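You operate a simulated robot arm through the tools that you are given. There is no shell and no other tool.

The job below is to be done with a simulated robot arm. You get a single attempt, and the scene is never put back.

## Task
Wind 7 metres of wire onto the small spool.
Fine: zero the counter and release the brake first; brake on again at the end; leave the tension dial.

It is judged by the outcome, as a careful person would: the job done as asked, and still so three seconds after it is handed in. It fails if anything else is knocked over, pushed out of place, dropped, spilled or broken.

## Robot
A 6-joint arm with a two-finger gripper, fixed in place. Base frame: the origin is at the foot of the arm, x ahead of it, y to its left, z up. Units: m, degrees, N and s.
Its first joint turns from -166.0 to 166.0 degrees. Payload 3.43 kg.
The TCP is the grasp point between the finger pads, 0.02 m short of the fingertips. In the tool frame z runs along the fingers and y along their closing line. The gripper opens to 0.19 m. The gripper's body begins 0.248 m behind the TCP.
Orientation is that of the tool frame in the base frame, as [roll, pitch, yaw] about the fixed x, y, z axes, in that order (R = Rz(yaw) Ry(pitch) Rx(roll)). With the fingers straight down and closing along the base's y, the tool's x points along the base's -x, its y along +y and its z along -z.

## Interface
- The arm moves only by the tool apply_moves. Its argument "series" is a list of rows, each a list of 7 numbers: the shift along the base's x, y, z in units of 500 mm (1.0 is 500 mm), then the turn, a rotation vector about the base's x, y, z in units of 120 degrees (1.0 is 120 degrees), then the closure, from 0 (fully open) to 1 (shut). In form: [[tx, ty, tz, rx, ry, rz, jaw], ...]. A call has 1 to 20 rows; each row is the pose to reach, as a shift and turn from the pose commanded when the call began. A call with a number of a shift or a turn outside -1 to 1 is refused whole. Rows are played at 5 a second. More than 0.05 m and 8.6 degrees between two rows, or a gripper value outside its range, and nothing of the call is played. A pose out of reach is approached as far as the arm can. The call stops where the force on the tool passes 40 N (or 10 N more than at its start, if that is more) or the arm is blocked; 0.2 s more then pass. The fingers move at their own pace (about 0.045 m/s each) and stop on an object; they squeeze with about 32 N. The grip force told is the motor's: it shows also when the fingers shut on nothing. Time passes only in rows, and 0.2 s behind the last, so rows that repeat a pose let the fingers close. It gives the time, the measured TCP pose, the force on the tool (base axes), the opening and the grip force at its end, in the units of the frame above (readings bear some noise), with the torque about the TCP (base axes, N m) and any sound that the robot's microphone picked up, and new pictures: "views" is both (left out), scene, wrist or none.
- Cameras (640 x 400 px; columns grow to the right, rows downward): "scene" is fixed at [0.3992, -0.4994, 1.4278]; the picture's right is [0.69, -0.72, 0.00], its down [-0.32, -0.31, -0.89] and it looks along [0.64, 0.62, -0.45] (base axes); focal length 325 px, centre (320, 200). "wrist" rides on the gripper at [0.07, -0.008, -0.288] in the tool frame; the picture's right is [0.12, 0.99, 0.00], its down [-0.96, 0.12, -0.25] and it looks along [-0.25, 0.03, 0.97] (tool axes); focal length 261 px, centre (320, 200). There is no depth. A picture from a camera that has moved, and an enlarged one, comes with that camera's place and axes in the base frame and with its lens.
- slide_trunk(by): slides the trunk up (or, below 0, down) by that many m; the arm rides with it, the base frame stays. It gives what a move gives, with no picture.
- enlarge(camera, box): a new picture of the part [left, top, right, bottom] of that camera's present view, enlarged. The clock stands still meanwhile.
- close_job(): hands the job in; it is judged then, once.

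Nothing tells you positions but the pictures and the camera data. Unless the task says otherwise, let go and move clear before handing in.

The tools are called by a JSON object that holds its "fn" and its "kwargs". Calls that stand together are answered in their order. apply_moves: Moves the arm, as the interface text tells. Its arguments: {"type":"object","properties":{"series":{"type":"array"},"views":{"type":"string","enum":["both","scene","wrist","none"]}},"required":["series"]} The other tools are called the same way: slide_trunk (by) slides the trunk up or down; enlarge (camera, box) takes an enlarged picture of a part of a camera's view; close_job () hands the job in.

At the start:

```text
t: 0.0
position: [0.7162, -0.0725, 1.1822]
ee_rot: [180.0, 0.1, 179.9]
wrist_force: [-0.3, 1.1, -0.1]
torque: [0.04, -0.01, 0.02]
gripper_width: 0.1899
grip_force: 0.0
trunk travel left (down, up): [-0.175, 0.065]
```

scene: 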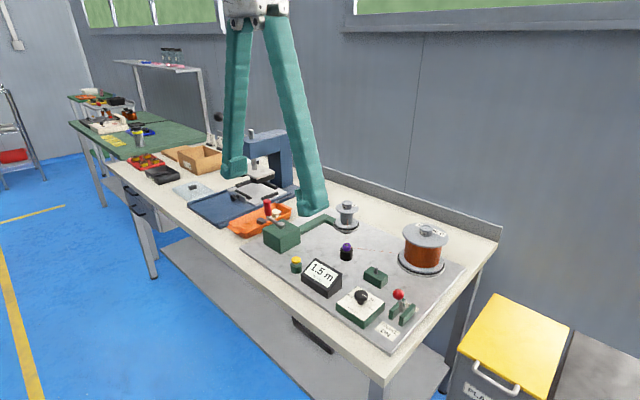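
wrist: 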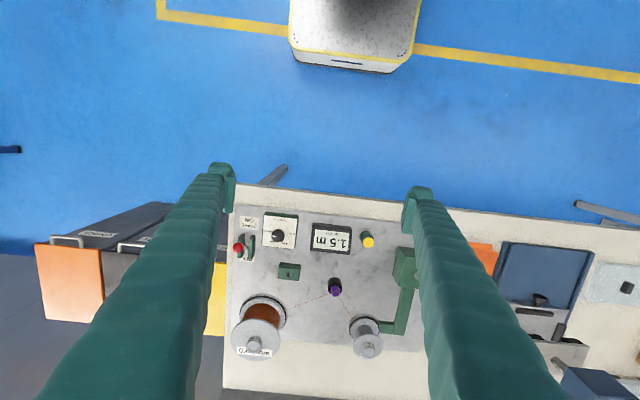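

I see a winding bench: a full copper reel, a small spool with a crank, a counter reading 1.5 m, a yellow button, a dial and a red lever (probably the brake). I'll look closer before moving.

{"fn": "enlarge", "kwargs": {"camera": "scene", "box": [220, 180, 480, 360]}}

{"fn": "enlarge", "kwargs": {"camera": "wrist", "box": [210, 190, 450, 370]}}

{"fn": "enlarge", "kwargs": {"camera": "scene", "box": [320, 260, 440, 350]}}

{"fn": "enlarge", "kwargs": {"camera": "scene", "box": [230, 190, 370, 290]}}

```text
2.22 times, centred on (350, 270) of scene
camera zoom: at [0.3992, -0.4994, 1.4278], right [0.69, -0.72, 0.0], down [-0.32, -0.31, -0.89], along [0.64, 0.62, -0.45], focal length 722 px, centre (253, 44)
```

zoom: 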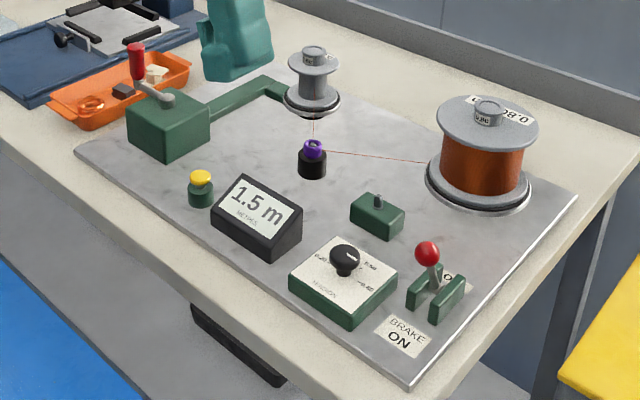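

```text
2.22 times, centred on (330, 280) of wrist
camera zoom: at [0.6465, -0.0818, 1.4693], right [-0.12, 0.99, 0.0], down [0.96, 0.12, 0.25], along [0.25, 0.03, -0.97], focal length 579 px, centre (298, 22)
```

zoom: 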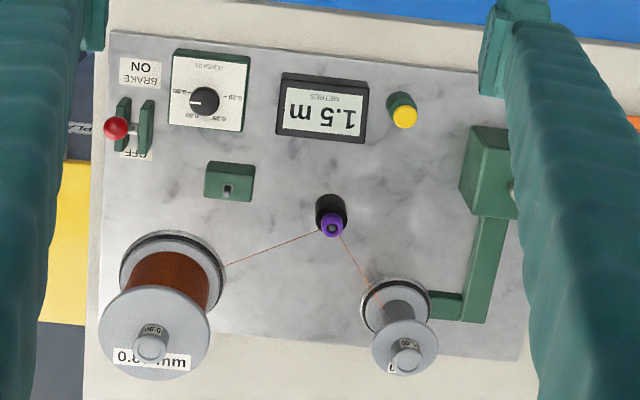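

```text
4.44 times, centred on (380, 305) of scene
camera zoom: at [0.3992, -0.4994, 1.4278], right [0.69, -0.72, 0.0], down [-0.32, -0.31, -0.89], along [0.64, 0.62, -0.45], focal length 1444 px, centre (53, -267)
```

zoom: 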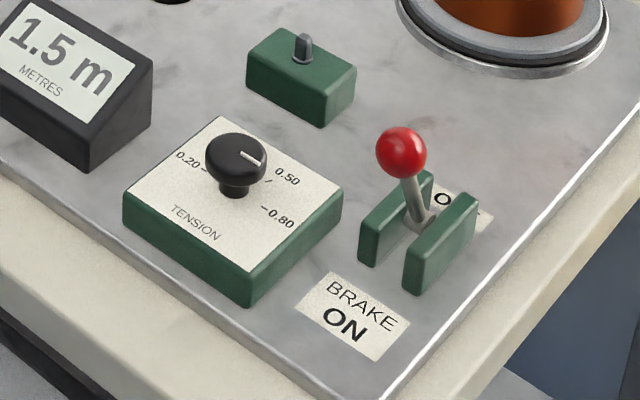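

```text
4.00 times, centred on (300, 240) of scene
camera zoom: at [0.3992, -0.4994, 1.4278], right [0.69, -0.72, 0.0], down [-0.32, -0.31, -0.89], along [0.64, 0.62, -0.45], focal length 1300 px, centre (400, 40)
```

zoom: 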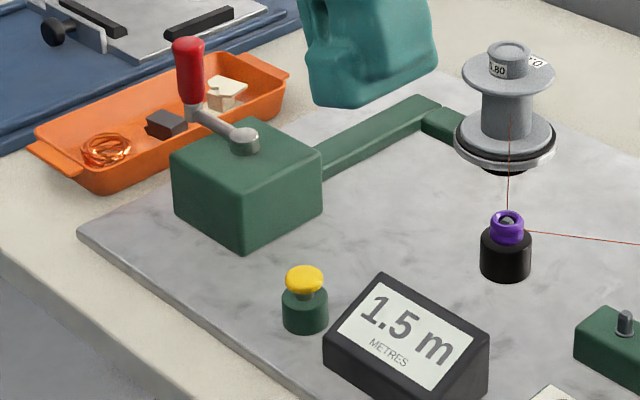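

The panel lies on a plate at about z = 0.81, with the yellow button near (0.89, 0.07), the brake knob near (0.92, -0.24) leaning towards ON, and the crank pivot near (0.957, 0.215). I'll close the fingers and move over the plate for a clearer look.

{"fn": "apply_moves", "kwargs": {"series": [[0.02, 0.018, -0.01, 0, 0, 0, 0.2], [0.05, 0.045, -0.03, 0, 0, 0, 0.5], [0.08, 0.07, -0.05, 0, 0, 0, 1], [0.11, 0.095, -0.07, 0, 0, 0, 1], [0.14, 0.12, -0.085, 0, 0, 0, 1], [0.168, 0.145, -0.1, 0, 0, 0, 1], [0.168, 0.145, -0.1, 0, 0, 0, 1], [0.168, 0.145, -0.1, 0, 0, 0, 1], [0.168, 0.145, -0.1, 0, 0, 0, 1], [0.168, 0.145, -0.1, 0, 0, 0, 1], [0.168, 0.145, -0.1, 0, 0, 0, 1], [0.168, 0.145, -0.1, 0, 0, 0, 1]], "views": "both"}}

```text
t: 2.6
position: [0.8009, 0.0021, 1.1334]
ee_rot: [-180.0, 0.0, -180.0]
wrist_force: [0.8, -0.3, -0.1]
torque: [0.01, 0.05, 0.0]
gripper_width: 0.0001
grip_force: 32.3
trunk travel left (down, up): [-0.175, 0.065]
camera wrist: at [0.7304, -0.0075, 1.4188], right [-0.12, 0.99, 0.0], down [0.96, 0.12, 0.25], along [0.25, 0.03, -0.97], focal length 261 px, centre (320, 200)
```

scene: 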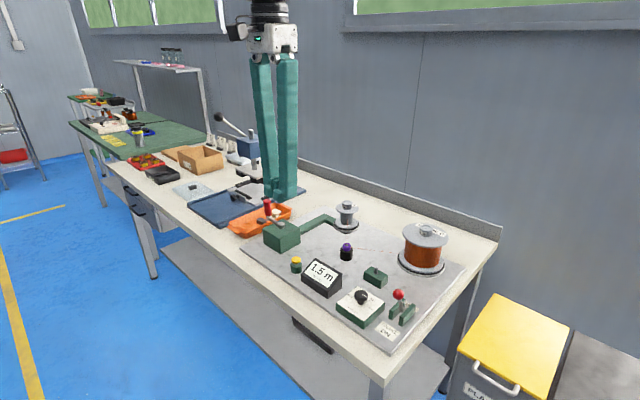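
wrist: 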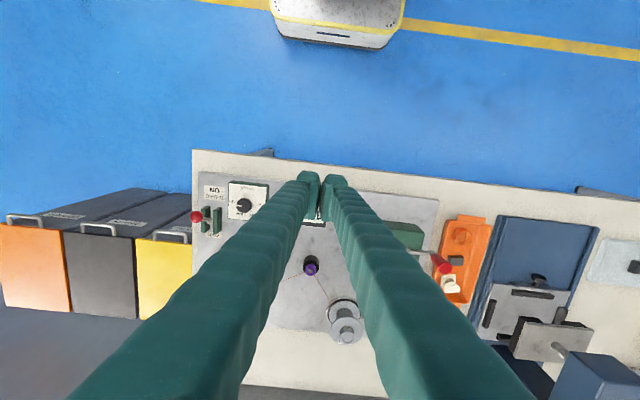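

The fingers are shut and the panel is visible around them. I'll zoom in to refine the positions of the crank handle, brake and button.

{"fn": "enlarge", "kwargs": {"camera": "wrist", "box": [370, 190, 490, 310]}}

{"fn": "enlarge", "kwargs": {"camera": "wrist", "box": [180, 160, 280, 260]}}

{"fn": "enlarge", "kwargs": {"camera": "scene", "box": [270, 230, 430, 340]}}

```text
3.33 times, centred on (430, 250) of wrist
camera zoom: at [0.7304, -0.0075, 1.4188], right [-0.12, 0.99, 0.0], down [0.96, 0.12, 0.25], along [0.25, 0.03, -0.97], focal length 869 px, centre (-47, 33)
```

zoom: 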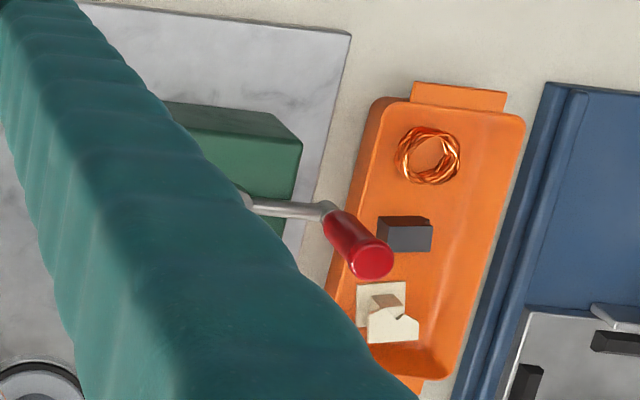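

```text
4.00 times, centred on (230, 210) of wrist
camera zoom: at [0.7304, -0.0075, 1.4188], right [-0.12, 0.99, 0.0], down [0.96, 0.12, 0.25], along [0.25, 0.03, -0.97], focal length 1043 px, centre (680, 160)
```

zoom: 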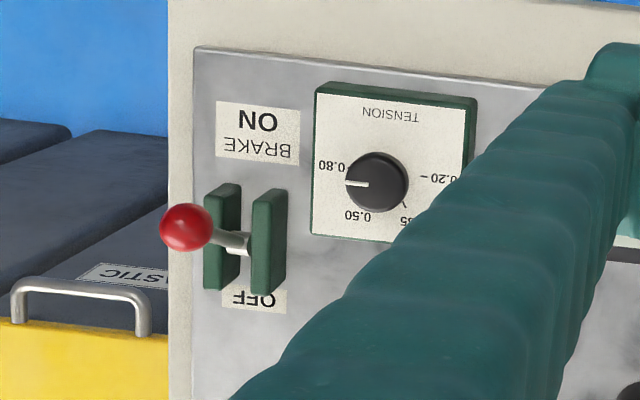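

```text
3.64 times, centred on (350, 285) of scene
camera zoom: at [0.3992, -0.4994, 1.4278], right [0.69, -0.72, 0.0], down [-0.32, -0.31, -0.89], along [0.64, 0.62, -0.45], focal length 1182 px, centre (211, -109)
```

zoom: 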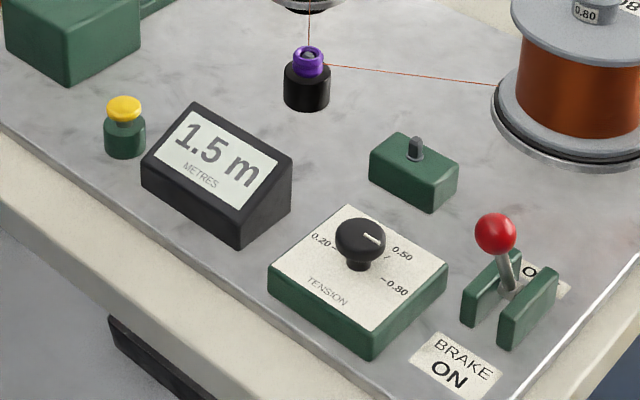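

Refined estimates: button cap near (0.897, 0.073, 0.86), brake knob (0.926, -0.236, 0.911), crank handle (0.956, 0.273) about pivot (0.960, 0.217). I'll move the closed fingers above the yellow button and check alignment.

{"fn": "apply_moves", "kwargs": {"series": [[0.03, 0.02, -0.05, 0, 0, 0, 1], [0.06, 0.045, -0.11, 0, 0, 0, 1], [0.09, 0.07, -0.17, 0, 0, 0, 1], [0.12, 0.09, -0.23, 0, 0, 0, 1], [0.15, 0.11, -0.29, 0, 0, 0, 1], [0.175, 0.13, -0.35, 0, 0, 0, 1], [0.192, 0.142, -0.39, 0, 0, 0, 1], [0.192, 0.142, -0.406, 0, 0, 0, 1]], "views": "both"}}

```text
t: 4.4
position: [0.8961, 0.0715, 0.9297]
ee_rot: [179.9, 0.1, -180.0]
wrist_force: [0.1, 0.3, -0.5]
torque: [0.0, -0.01, -0.02]
gripper_width: 0.0
grip_force: 31.8
trunk travel left (down, up): [-0.175, 0.065]
camera wrist: at [0.8264, 0.0614, 1.2154], right [-0.12, 0.99, 0.0], down [0.96, 0.12, 0.25], along [0.25, 0.03, -0.97], focal length 261 px, centre (320, 200)
```

scene: 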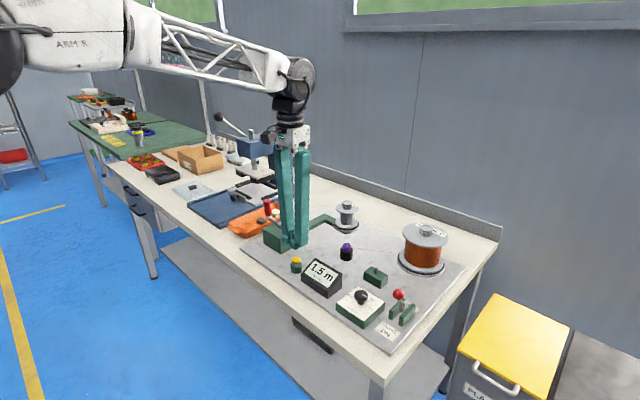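
wrist: 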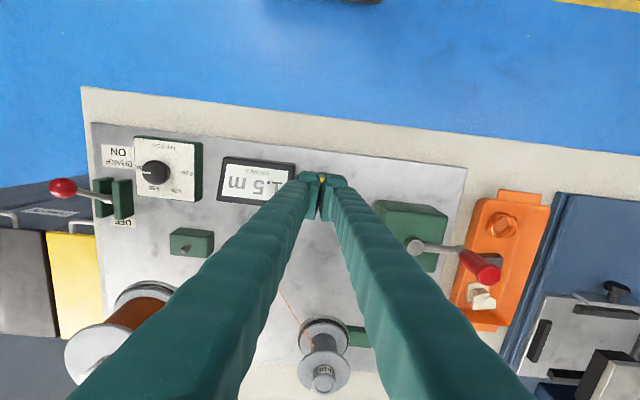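

{"fn": "enlarge", "kwargs": {"camera": "scene", "box": [250, 200, 350, 290]}}

{"fn": "enlarge", "kwargs": {"camera": "wrist", "box": [270, 140, 370, 210]}}

{"fn": "enlarge", "kwargs": {"camera": "wrist", "box": [370, 180, 520, 290]}}

{"fn": "enlarge", "kwargs": {"camera": "wrist", "box": [40, 130, 180, 240]}}

```text
4.44 times, centred on (300, 245) of scene
camera zoom: at [0.3992, -0.4994, 1.4278], right [0.69, -0.72, 0.0], down [-0.32, -0.31, -0.89], along [0.64, 0.62, -0.45], focal length 1444 px, centre (409, 0)
```

zoom: 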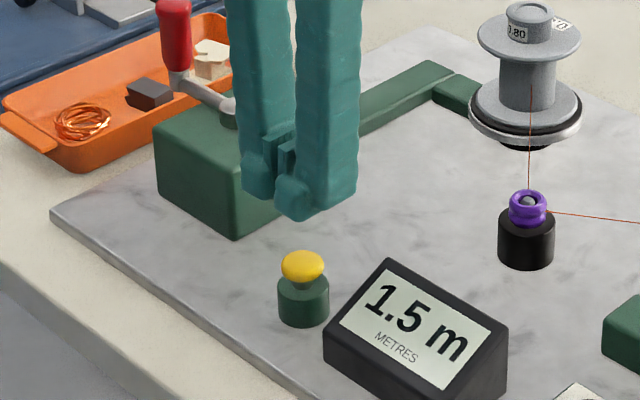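

```text
5.71 times, centred on (320, 175) of wrist
camera zoom: at [0.8264, 0.0614, 1.2154], right [-0.12, 0.99, 0.0], down [0.96, 0.12, 0.25], along [0.25, 0.03, -0.97], focal length 1489 px, centre (320, 343)
```

zoom: 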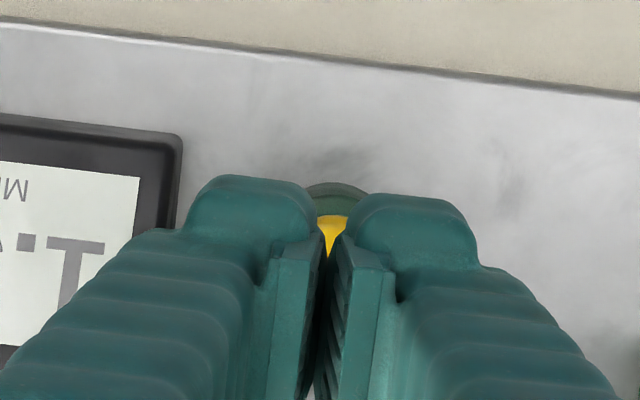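

```text
3.64 times, centred on (445, 235) of wrist
camera zoom: at [0.8264, 0.0614, 1.2154], right [-0.12, 0.99, 0.0], down [0.96, 0.12, 0.25], along [0.25, 0.03, -0.97], focal length 948 px, centre (-134, 73)
```

zoom: 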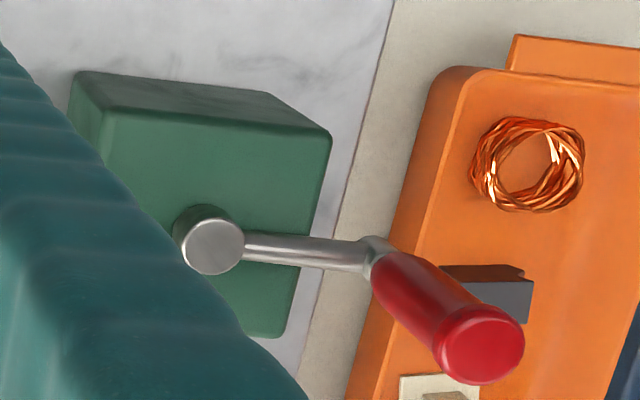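

```text
3.64 times, centred on (110, 185) of wrist
camera zoom: at [0.8264, 0.0614, 1.2154], right [-0.12, 0.99, 0.0], down [0.96, 0.12, 0.25], along [0.25, 0.03, -0.97], focal length 948 px, centre (1084, 254)
```

zoom: 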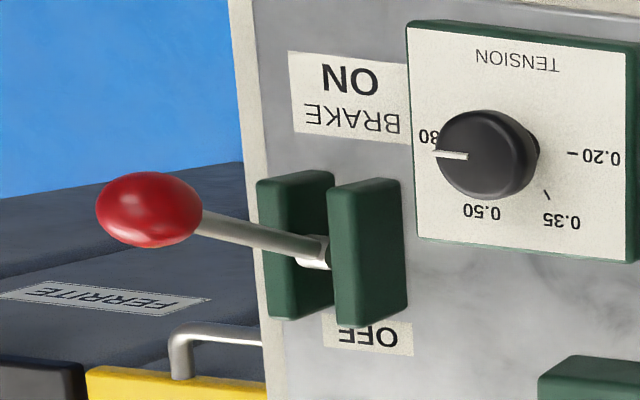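

The fingertips sit right above the yellow cap, about 4 mm off in y. I'll correct that and press down in small steps, watching the force.

{"fn": "apply_moves", "kwargs": {"series": [[0, 0.006, -0.04, 0, 0, 0, 1], [0, 0.006, -0.07, 0, 0, 0, 1], [0, 0.006, -0.08, 0, 0, 0, 1], [0, 0.006, -0.086, 0, 0, 0, 1], [0, 0.006, -0.092, 0, 0, 0, 1], [0, 0.006, -0.098, 0, 0, 0, 1], [0, 0.006, -0.104, 0, 0, 0, 1]], "views": "scene"}}

```text
t: 6.0
position: [0.8959, 0.0745, 0.8778]
ee_rot: [-180.0, 0.0, -180.0]
wrist_force: [1.1, 0.4, -0.3]
torque: [0.01, 0.02, 0.01]
gripper_width: 0.0003
grip_force: 32.1
trunk travel left (down, up): [-0.175, 0.065]
```

scene: 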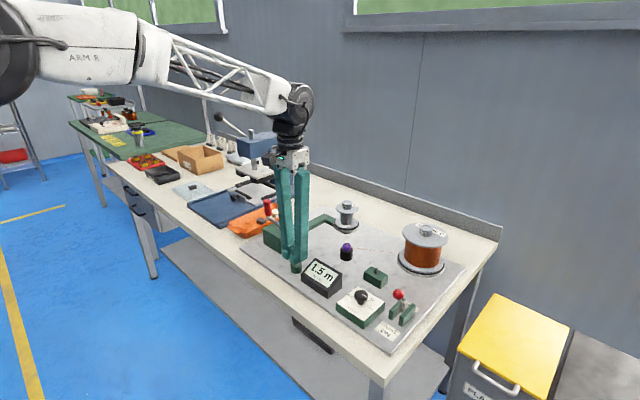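

{"fn": "enlarge", "kwargs": {"camera": "scene", "box": [260, 230, 350, 300]}}

```text
5.71 times, centred on (305, 265) of scene
camera zoom: at [0.3992, -0.4994, 1.4278], right [0.69, -0.72, 0.0], down [-0.32, -0.31, -0.89], along [0.64, 0.62, -0.45], focal length 1857 px, centre (406, -171)
```

zoom: 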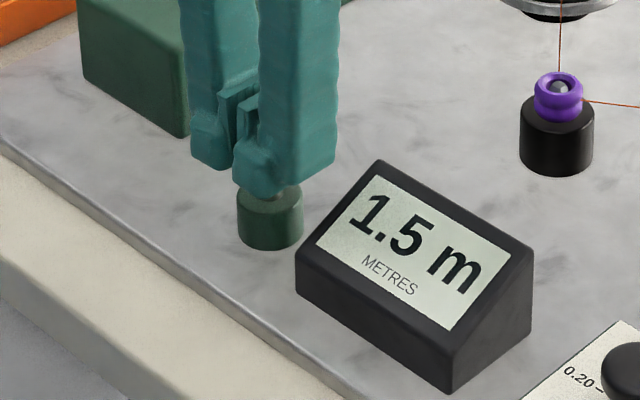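

No contact force yet, and the counter is still at 1.5 m. I'll keep descending in 2 mm steps.

{"fn": "apply_moves", "kwargs": {"series": [[0, 0, -0.004, 0, 0, 0, 1], [0, 0, -0.008, 0, 0, 0, 1], [0, 0, -0.012, 0, 0, 0, 1], [0, 0, -0.016, 0, 0, 0, 1]], "views": "scene"}}

{"fn": "enlarge", "kwargs": {"camera": "scene", "box": [260, 230, 350, 300]}}

```text
t: 7.0
position: [0.8965, 0.0741, 0.8692]
ee_rot: [180.0, -0.1, 180.0]
wrist_force: [-0.8, 1.4, 3.1]
torque: [-0.01, 0.0, 0.0]
gripper_width: 0.0062
grip_force: 34.5
trunk travel left (down, up): [-0.175, 0.065]
heard: click
```

scene: 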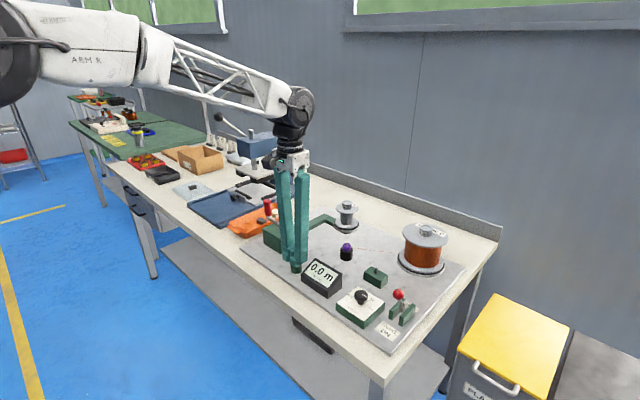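

```text
5.71 times, centred on (305, 265) of scene
camera zoom: at [0.3992, -0.4994, 1.4278], right [0.69, -0.72, 0.0], down [-0.32, -0.31, -0.89], along [0.64, 0.62, -0.45], focal length 1857 px, centre (406, -171)
```

zoom: 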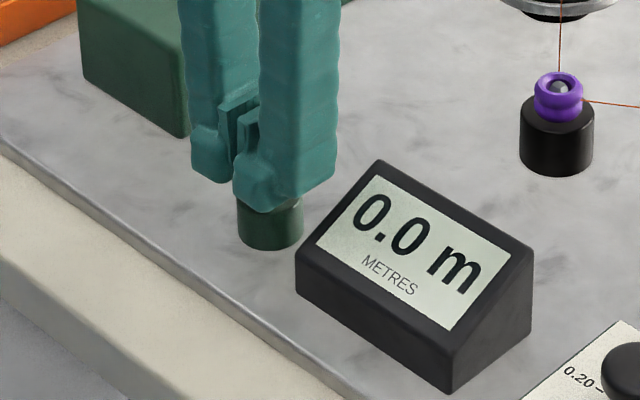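

The counter clicked to 0.0 m. Next I'll lift straight up, then move to a tilted pre-grasp (30° forward for reach) behind and above the red brake knob with a small opening.

{"fn": "apply_moves", "kwargs": {"series": [[0, 0, 0.02, 0, 0, 0, 1], [0, 0, 0.06, 0, 0, 0, 1], [0, 0, 0.14, 0, 0, 0, 1], [0, -0.05, 0.21, 0, 0, 0, 1], [-0.01, -0.13, 0.25, 0, 0, 0, 1], [-0.02, -0.22, 0.26, 0, -0.05, 0, 1], [-0.03, -0.31, 0.26, 0, -0.1, 0, 1], [-0.04, -0.4, 0.26, 0, -0.15, 0, 0.763], [-0.04, -0.49, 0.26, 0, -0.2, 0, 0.763], [-0.04, -0.58, 0.26, 0, -0.25, 0, 0.763], [-0.04, -0.621, 0.26, 0, -0.25, 0, 0.763], [-0.04, -0.621, 0.26, 0, -0.25, 0, 0.763], [-0.04, -0.621, 0.26, 0, -0.25, 0, 0.763]], "views": "both"}}

{"fn": "enlarge", "kwargs": {"camera": "scene", "box": [250, 200, 430, 350]}}

{"fn": "enlarge", "kwargs": {"camera": "wrist", "box": [240, 100, 400, 220]}}

```text
t: 9.8
position: [0.8765, -0.235, 1.0025]
ee_rot: [-180.0, 30.0, 180.0]
wrist_force: [-0.2, 0.2, 0.1]
torque: [0.01, -0.01, -0.01]
gripper_width: 0.045
grip_force: 0.1
trunk travel left (down, up): [-0.175, 0.065]
camera wrist: at [0.6728, -0.2449, 1.2139], right [-0.1, 0.99, -0.06], down [0.71, 0.12, 0.7], along [0.7, 0.03, -0.72], focal length 261 px, centre (320, 200)
```

scene: 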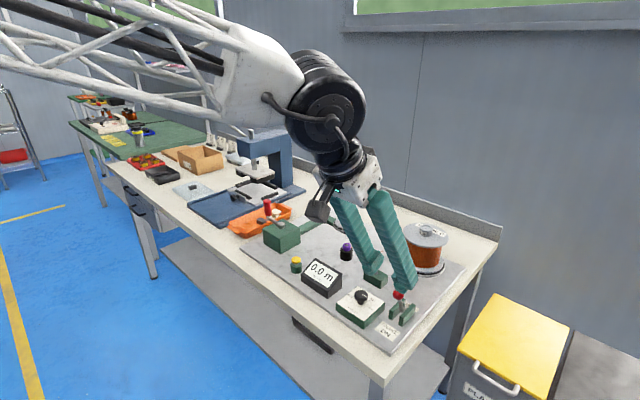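
wrist: 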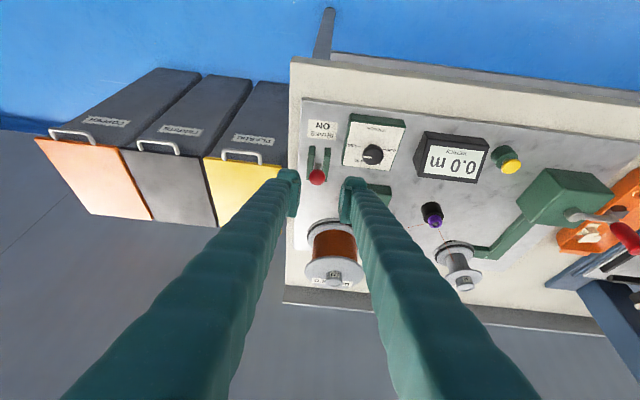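

```text
2.67 times, centred on (340, 275) of scene
camera zoom: at [0.3992, -0.4994, 1.4278], right [0.69, -0.72, 0.0], down [-0.32, -0.31, -0.89], along [0.64, 0.62, -0.45], focal length 867 px, centre (267, 0)
```

zoom: 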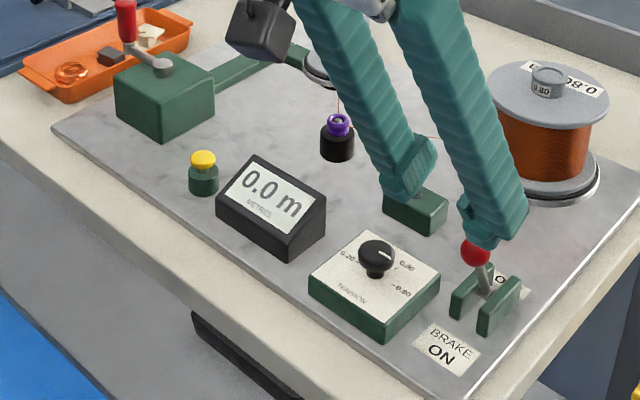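

```text
3.33 times, centred on (320, 160) of wrist
camera zoom: at [0.6728, -0.2449, 1.2139], right [-0.1, 0.99, -0.06], down [0.71, 0.12, 0.7], along [0.7, 0.03, -0.72], focal length 869 px, centre (320, 333)
```

zoom: 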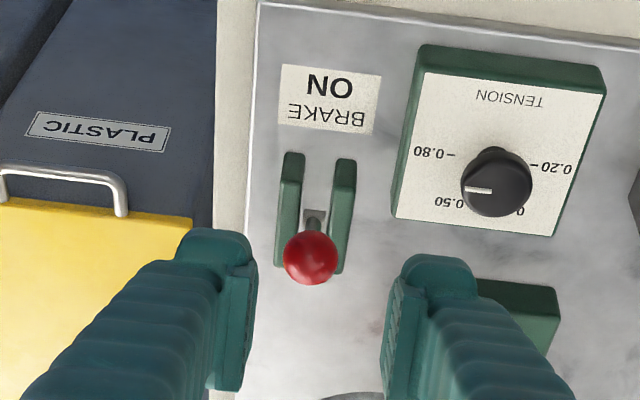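

The wrist view shows the knob centred between the open fingers at about (0.924, -0.239, 0.911), leaning towards ON. I'll advance along the tool axis to straddle it and check before gripping.

{"fn": "apply_moves", "kwargs": {"series": [[0.019, -0.004, -0.036, 0, 0, 0, 0.763], [0.038, -0.007, -0.072, 0, 0, 0, 0.763], [0.057, -0.007, -0.108, 0, 0, 0, 0.763], [0.076, -0.007, -0.144, 0, 0, 0, 0.763], [0.095, -0.007, -0.178, 0, 0, 0, 0.763]], "views": "both"}}

{"fn": "enlarge", "kwargs": {"camera": "scene", "box": [340, 240, 440, 340]}}

{"fn": "enlarge", "kwargs": {"camera": "wrist", "box": [240, 100, 400, 220]}}

```text
t: 11.0
position: [0.9233, -0.2388, 0.9099]
ee_rot: [-179.9, 30.0, -179.9]
wrist_force: [-0.7, -0.2, 0.4]
torque: [-0.04, -0.04, 0.0]
gripper_width: 0.0451
grip_force: 0.1
trunk travel left (down, up): [-0.175, 0.065]
camera wrist: at [0.7187, -0.2492, 1.123], right [-0.1, 0.99, -0.06], down [0.71, 0.12, 0.7], along [0.7, 0.03, -0.72], focal length 261 px, centre (320, 200)
```

scene: 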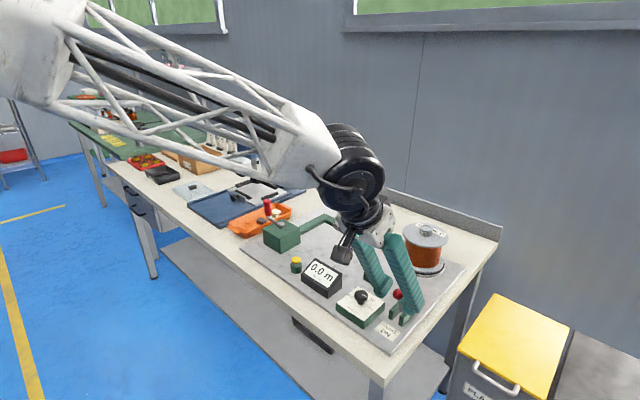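
wrist: 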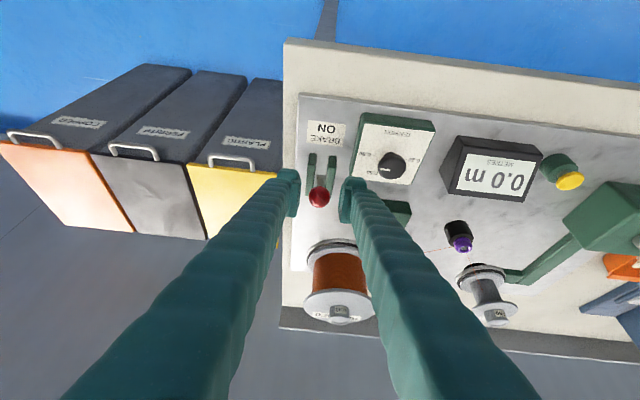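

```text
4.00 times, centred on (390, 290) of scene
camera zoom: at [0.3992, -0.4994, 1.4278], right [0.69, -0.72, 0.0], down [-0.32, -0.31, -0.89], along [0.64, 0.62, -0.45], focal length 1300 px, centre (40, -160)
```

zoom: 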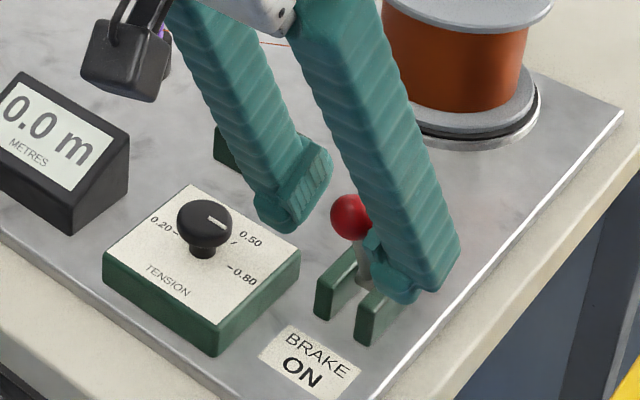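

```text
3.33 times, centred on (320, 160) of wrist
camera zoom: at [0.7187, -0.2492, 1.123], right [-0.1, 0.99, -0.06], down [0.71, 0.12, 0.7], along [0.7, 0.03, -0.72], focal length 869 px, centre (320, 333)
```

zoom: 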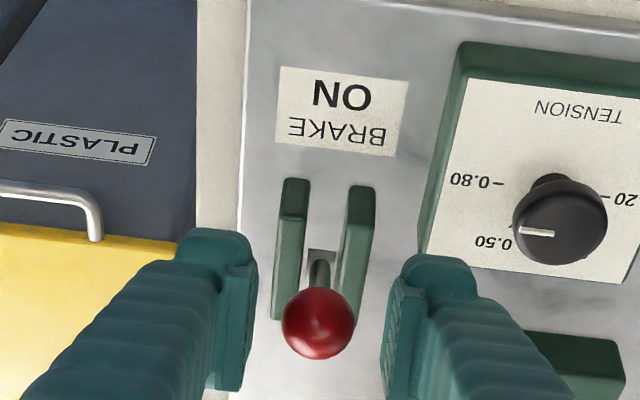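

The knob is centred between the pads. I'll close on it.

{"fn": "apply_moves", "kwargs": {"series": [[0, 0, 0, 0, 0, 0, 1], [0, 0, 0, 0, 0, 0, 1], [0, 0, 0, 0, 0, 0, 1]], "views": "none"}}

```text
t: 11.8
position: [0.9234, -0.2393, 0.9099]
ee_rot: [179.9, 30.0, -180.0]
wrist_force: [2.3, -3.3, -1.9]
torque: [-0.03, -0.08, 0.02]
gripper_width: 0.0242
grip_force: 44.3
trunk travel left (down, up): [-0.175, 0.065]
```

The grip holds on the knob (24 mm). I'll swing the lever over towards OFF along its arc.

{"fn": "apply_moves", "kwargs": {"series": [[0.01, 0, 0.004, 0, 0, 0, 1], [0.021, 0, 0.0076, 0, 0, 0, 1], [0.032, 0, 0.01, 0, 0, 0, 1], [0.044, 0, 0.0124, 0, 0, 0, 1], [0.055, 0, 0.0135, 0, 0, 0, 1], [0.067, 0, 0.0142, 0, 0, 0, 1]], "views": "both"}}

{"fn": "enlarge", "kwargs": {"camera": "scene", "box": [340, 240, 440, 340]}}

{"fn": "enlarge", "kwargs": {"camera": "wrist", "box": [240, 100, 400, 220]}}

```text
t: 13.2
position: [0.9572, -0.2397, 0.9159]
ee_rot: [180.0, 29.9, 180.0]
wrist_force: [-9.1, -8.6, -24.6]
torque: [-0.01, 0.81, 0.07]
gripper_width: 0.022
grip_force: 44.8
trunk travel left (down, up): [-0.175, 0.065]
camera wrist: at [0.7528, -0.25, 1.1292], right [-0.1, 0.99, -0.06], down [0.71, 0.12, 0.69], along [0.7, 0.03, -0.72], focal length 261 px, centre (320, 200)
```

scene: 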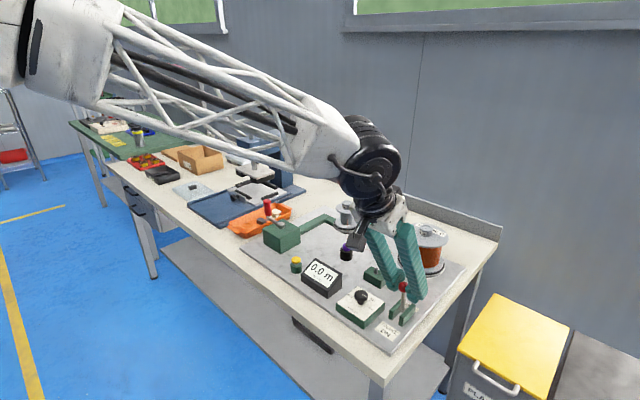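
wrist: 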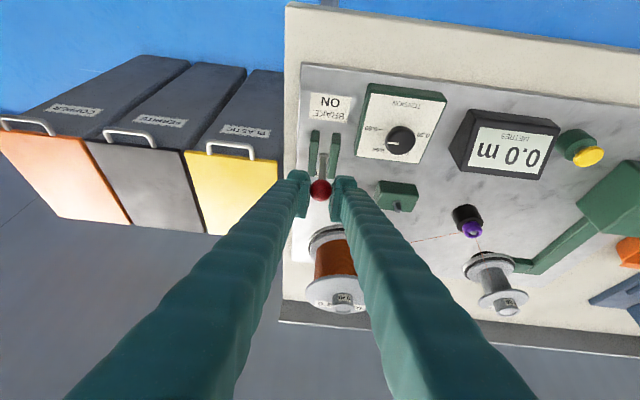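

```text
4.00 times, centred on (390, 290) of scene
camera zoom: at [0.3992, -0.4994, 1.4278], right [0.69, -0.72, 0.0], down [-0.32, -0.31, -0.89], along [0.64, 0.62, -0.45], focal length 1300 px, centre (40, -160)
```

zoom: 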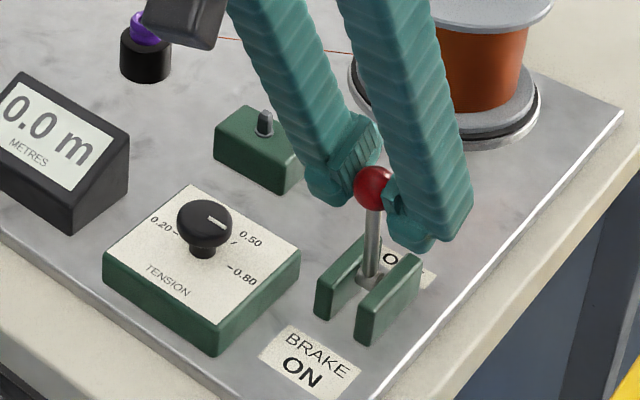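

```text
3.33 times, centred on (320, 160) of wrist
camera zoom: at [0.7528, -0.25, 1.1292], right [-0.1, 0.99, -0.06], down [0.71, 0.12, 0.69], along [0.7, 0.03, -0.72], focal length 869 px, centre (320, 333)
```

zoom: 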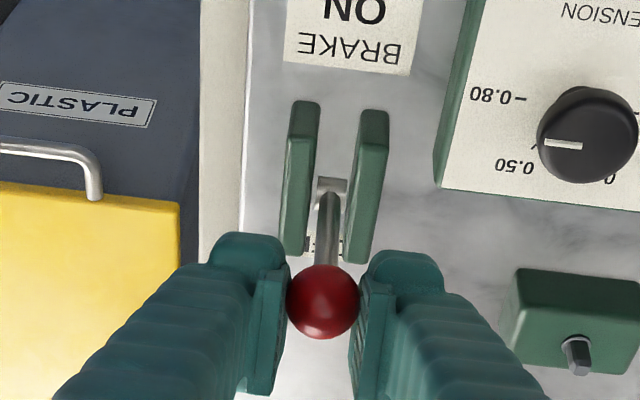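

The lever is now about upright, but the knob pulls the tool down, so my path is a little too high. I'll ease the height down first and read the force.

{"fn": "apply_moves", "kwargs": {"series": [[0, 0, -0.005, 0, 0, 0, 1], [0, 0, -0.01, 0, 0, 0, 1]], "views": "none"}}

```text
t: 13.8
position: [0.9586, -0.2398, 0.9158]
ee_rot: [180.0, 30.3, 180.0]
wrist_force: [-7.1, -7.2, 2.9]
torque: [-0.09, 0.52, 0.01]
gripper_width: 0.0216
grip_force: 45.3
trunk travel left (down, up): [-0.175, 0.065]
```

The vertical force is relieved. I'll continue the swing towards OFF.

{"fn": "apply_moves", "kwargs": {"series": [[0.012, 0, 0, 0, 0, 0, 1], [0.024, 0, -0.002, 0, 0, 0, 1], [0.036, 0, -0.004, 0, 0, 0, 1], [0.048, 0, -0.007, 0, 0, 0, 1]], "views": "both"}}

{"fn": "enlarge", "kwargs": {"camera": "scene", "box": [340, 240, 440, 340]}}

{"fn": "enlarge", "kwargs": {"camera": "wrist", "box": [240, 100, 400, 220]}}

```text
t: 14.8
position: [0.9818, -0.2406, 0.9102]
ee_rot: [-179.9, 30.1, -180.0]
wrist_force: [-11.0, -5.9, 11.4]
torque: [-0.02, 1.12, 0.04]
gripper_width: 0.021
grip_force: 45.0
trunk travel left (down, up): [-0.175, 0.065]
camera wrist: at [0.7762, -0.2498, 1.1231], right [-0.1, 0.99, -0.06], down [0.71, 0.12, 0.7], along [0.7, 0.03, -0.72], focal length 261 px, centre (320, 200)
```

scene: 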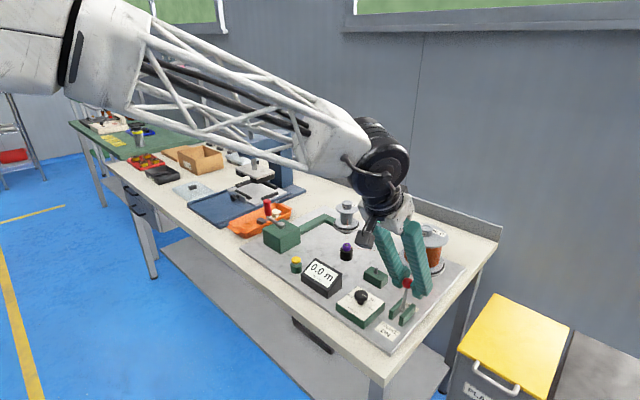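
wrist: 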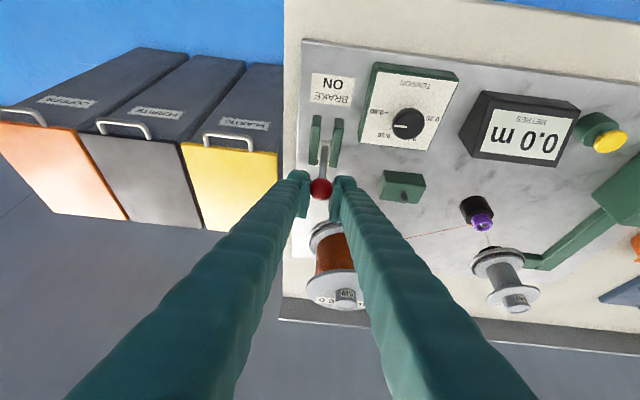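

```text
4.00 times, centred on (390, 290) of scene
camera zoom: at [0.3992, -0.4994, 1.4278], right [0.69, -0.72, 0.0], down [-0.32, -0.31, -0.89], along [0.64, 0.62, -0.45], focal length 1300 px, centre (40, -160)
```

zoom: 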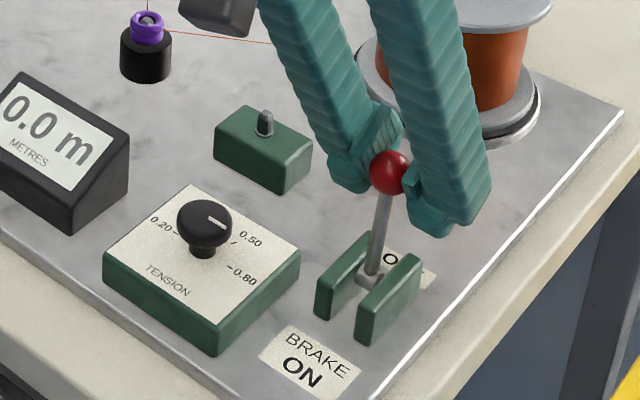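

```text
3.33 times, centred on (320, 160) of wrist
camera zoom: at [0.7762, -0.2498, 1.1231], right [-0.1, 0.99, -0.06], down [0.71, 0.12, 0.7], along [0.7, 0.03, -0.72], focal length 869 px, centre (320, 333)
```

zoom: 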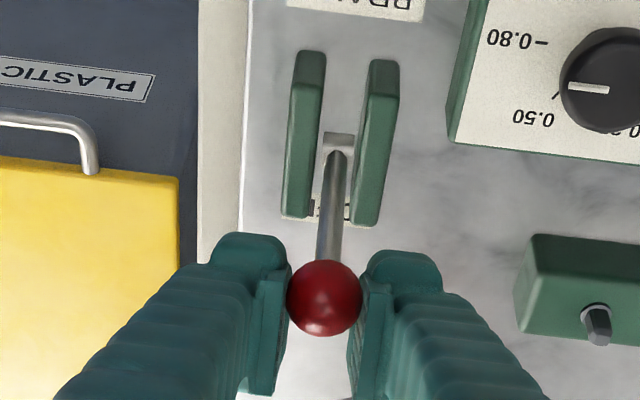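

The lever is past upright and leaning towards OFF. I'll continue until it reaches its end stop.

{"fn": "apply_moves", "kwargs": {"series": [[0.01, 0, -0.002, 0, 0, 0, 1], [0.02, 0, -0.005, 0, 0, 0, 1], [0.03, 0, -0.008, 0, 0, 0, 1], [0.04, 0, -0.012, 0, 0, 0, 1]], "views": "both"}}

{"fn": "enlarge", "kwargs": {"camera": "scene", "box": [340, 240, 440, 340]}}

{"fn": "enlarge", "kwargs": {"camera": "wrist", "box": [240, 100, 400, 220]}}

```text
t: 15.8
position: [0.9996, -0.2405, 0.9034]
ee_rot: [180.0, 30.1, -180.0]
wrist_force: [-12.8, -3.4, 5.9]
torque: [-0.01, 1.16, 0.07]
gripper_width: 0.0207
grip_force: 45.3
trunk travel left (down, up): [-0.175, 0.065]
camera wrist: at [0.7961, -0.25, 1.1164], right [-0.1, 0.99, -0.06], down [0.71, 0.12, 0.7], along [0.7, 0.03, -0.72], focal length 261 px, centre (320, 200)
```

scene: 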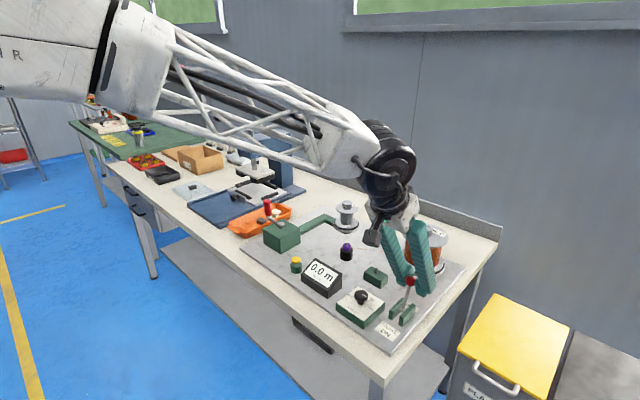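
wrist: 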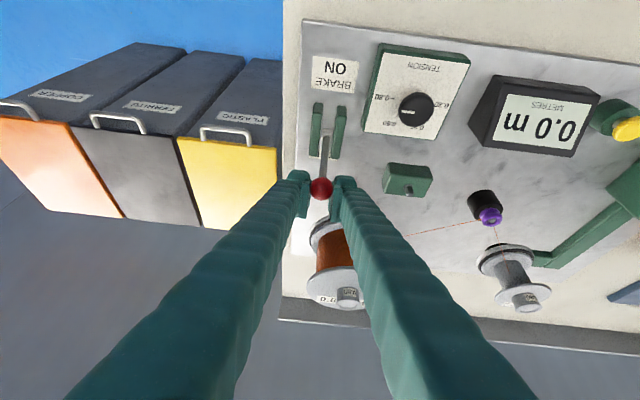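

```text
4.00 times, centred on (390, 290) of scene
camera zoom: at [0.3992, -0.4994, 1.4278], right [0.69, -0.72, 0.0], down [-0.32, -0.31, -0.89], along [0.64, 0.62, -0.45], focal length 1300 px, centre (40, -160)
```

zoom: 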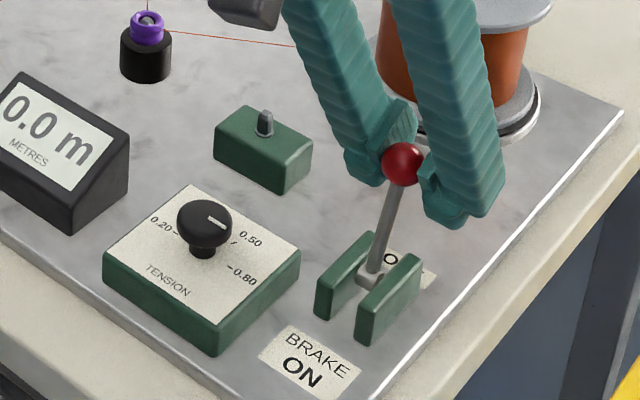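

```text
3.33 times, centred on (320, 160) of wrist
camera zoom: at [0.7961, -0.25, 1.1164], right [-0.1, 0.99, -0.06], down [0.71, 0.12, 0.7], along [0.7, 0.03, -0.72], focal length 869 px, centre (320, 333)
```

zoom: 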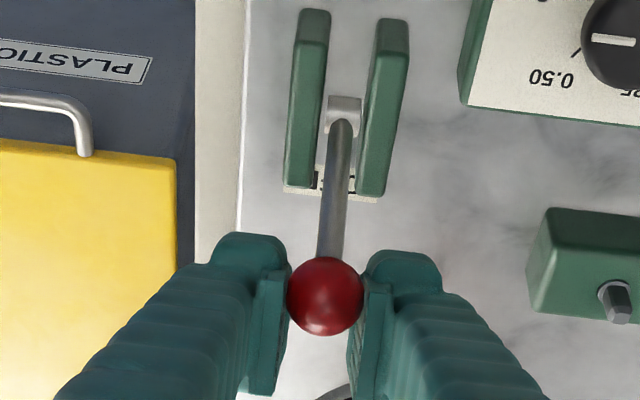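

The lever leans clearly towards OFF with steady resistance and no click yet. I'll push a bit further in small steps until the stop.

{"fn": "apply_moves", "kwargs": {"series": [[0.008, 0, -0.004, 0, 0, 0, 1], [0.016, 0, -0.008, 0, 0, 0, 1], [0.024, 0, -0.013, 0, 0, 0, 1]], "views": "both"}}

{"fn": "enlarge", "kwargs": {"camera": "scene", "box": [340, 240, 440, 340]}}

{"fn": "enlarge", "kwargs": {"camera": "wrist", "box": [240, 100, 400, 220]}}

```text
t: 16.6
position: [1.0131, -0.2393, 0.897]
ee_rot: [180.0, 30.1, -179.9]
wrist_force: [-10.0, -3.1, 11.3]
torque: [0.01, 1.28, 0.03]
gripper_width: 0.0207
grip_force: 45.3
trunk travel left (down, up): [-0.175, 0.065]
camera wrist: at [0.8079, -0.2499, 1.1108], right [-0.1, 0.99, -0.06], down [0.71, 0.12, 0.7], along [0.7, 0.03, -0.72], focal length 261 px, centre (320, 200)
```

scene: 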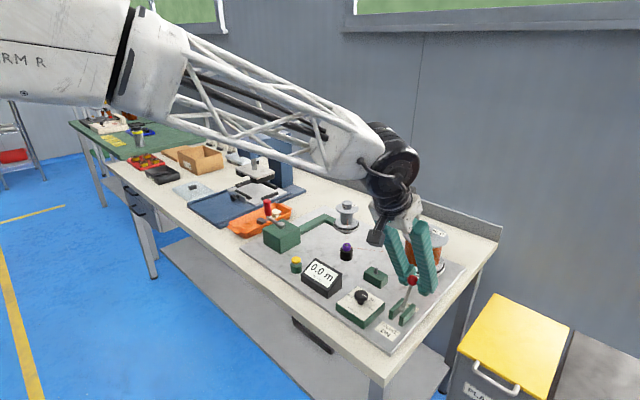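
wrist: 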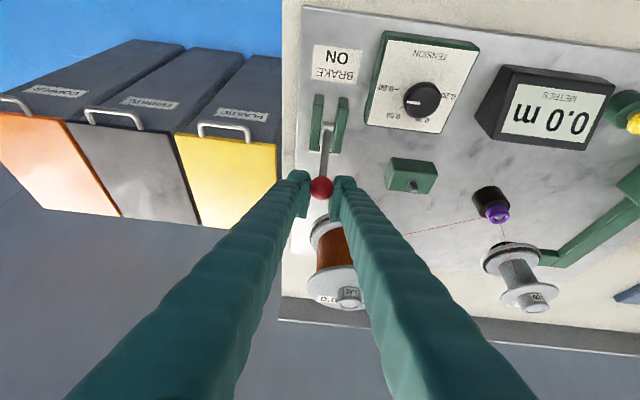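

```text
4.00 times, centred on (390, 290) of scene
camera zoom: at [0.3992, -0.4994, 1.4278], right [0.69, -0.72, 0.0], down [-0.32, -0.31, -0.89], along [0.64, 0.62, -0.45], focal length 1300 px, centre (40, -160)
```

zoom: 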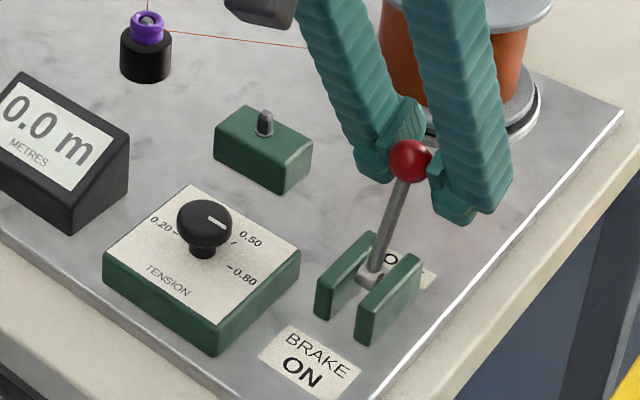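

```text
3.33 times, centred on (320, 160) of wrist
camera zoom: at [0.8079, -0.2499, 1.1108], right [-0.1, 0.99, -0.06], down [0.71, 0.12, 0.7], along [0.7, 0.03, -0.72], focal length 869 px, centre (320, 333)
```

zoom: 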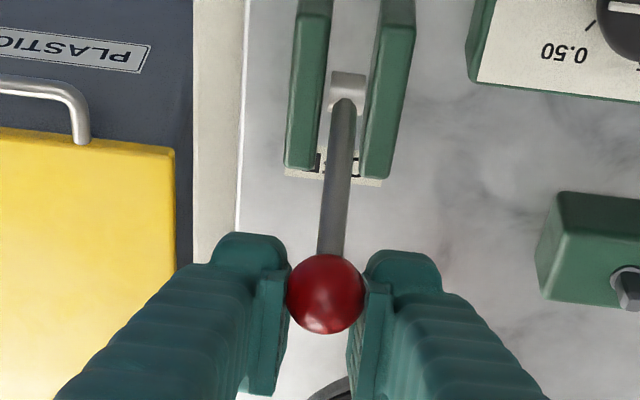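

The lever now leans well towards the OFF side, and the knob has started sliding in the pads, suggesting it is near its stop. I'll open, back off along the tool axis and look.

{"fn": "apply_moves", "kwargs": {"series": [[0, 0, 0, 0, 0, 0, 0.72], [0, 0, 0, 0, 0, 0, 0.72], [0, 0, 0, 0, 0, 0, 0.72], [-0.04, 0, 0.07, 0, 0, 0, 0.72], [-0.08, 0, 0.14, 0, 0, 0, 0.72], [-0.12, 0, 0.21, 0, 0, 0, 0.72]], "views": "both"}}

{"fn": "enlarge", "kwargs": {"camera": "scene", "box": [340, 240, 440, 340]}}

{"fn": "enlarge", "kwargs": {"camera": "wrist", "box": [240, 100, 400, 220]}}

```text
t: 18.0
position: [0.953, -0.2394, 0.9992]
ee_rot: [179.9, 29.9, 180.0]
wrist_force: [0.8, -0.7, -0.5]
torque: [0.03, 0.05, 0.05]
gripper_width: 0.0531
grip_force: 0.3
trunk travel left (down, up): [-0.175, 0.065]
camera wrist: at [0.7491, -0.2492, 1.2121], right [-0.1, 0.99, -0.06], down [0.71, 0.12, 0.69], along [0.7, 0.03, -0.72], focal length 261 px, centre (320, 200)
```

scene: 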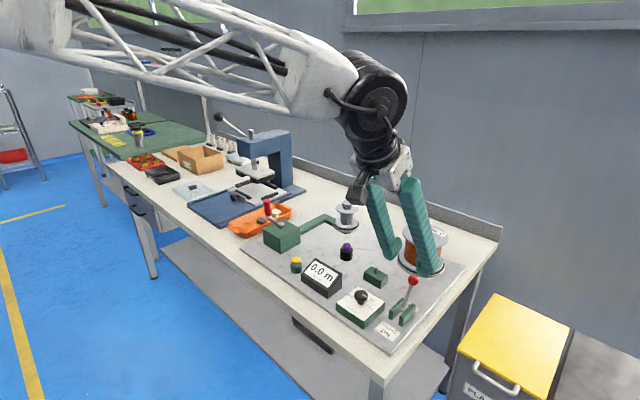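
wrist: 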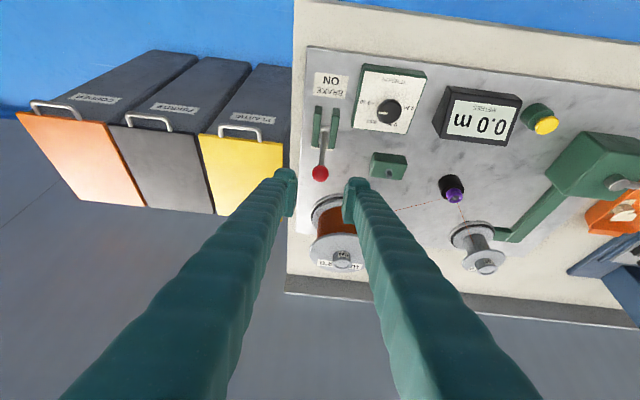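

```text
4.00 times, centred on (390, 290) of scene
camera zoom: at [0.3992, -0.4994, 1.4278], right [0.69, -0.72, 0.0], down [-0.32, -0.31, -0.89], along [0.64, 0.62, -0.45], focal length 1300 px, centre (40, -160)
```

zoom: 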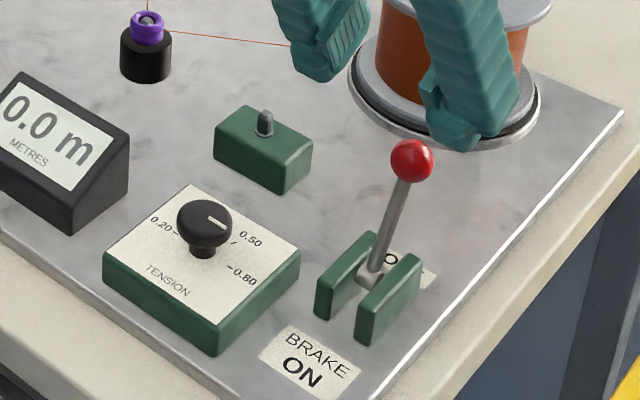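

```text
3.33 times, centred on (320, 160) of wrist
camera zoom: at [0.7491, -0.2492, 1.2121], right [-0.1, 0.99, -0.06], down [0.71, 0.12, 0.69], along [0.7, 0.03, -0.72], focal length 869 px, centre (320, 333)
```

zoom: 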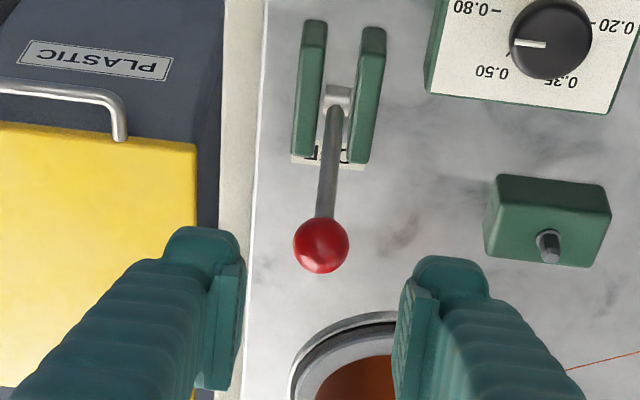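

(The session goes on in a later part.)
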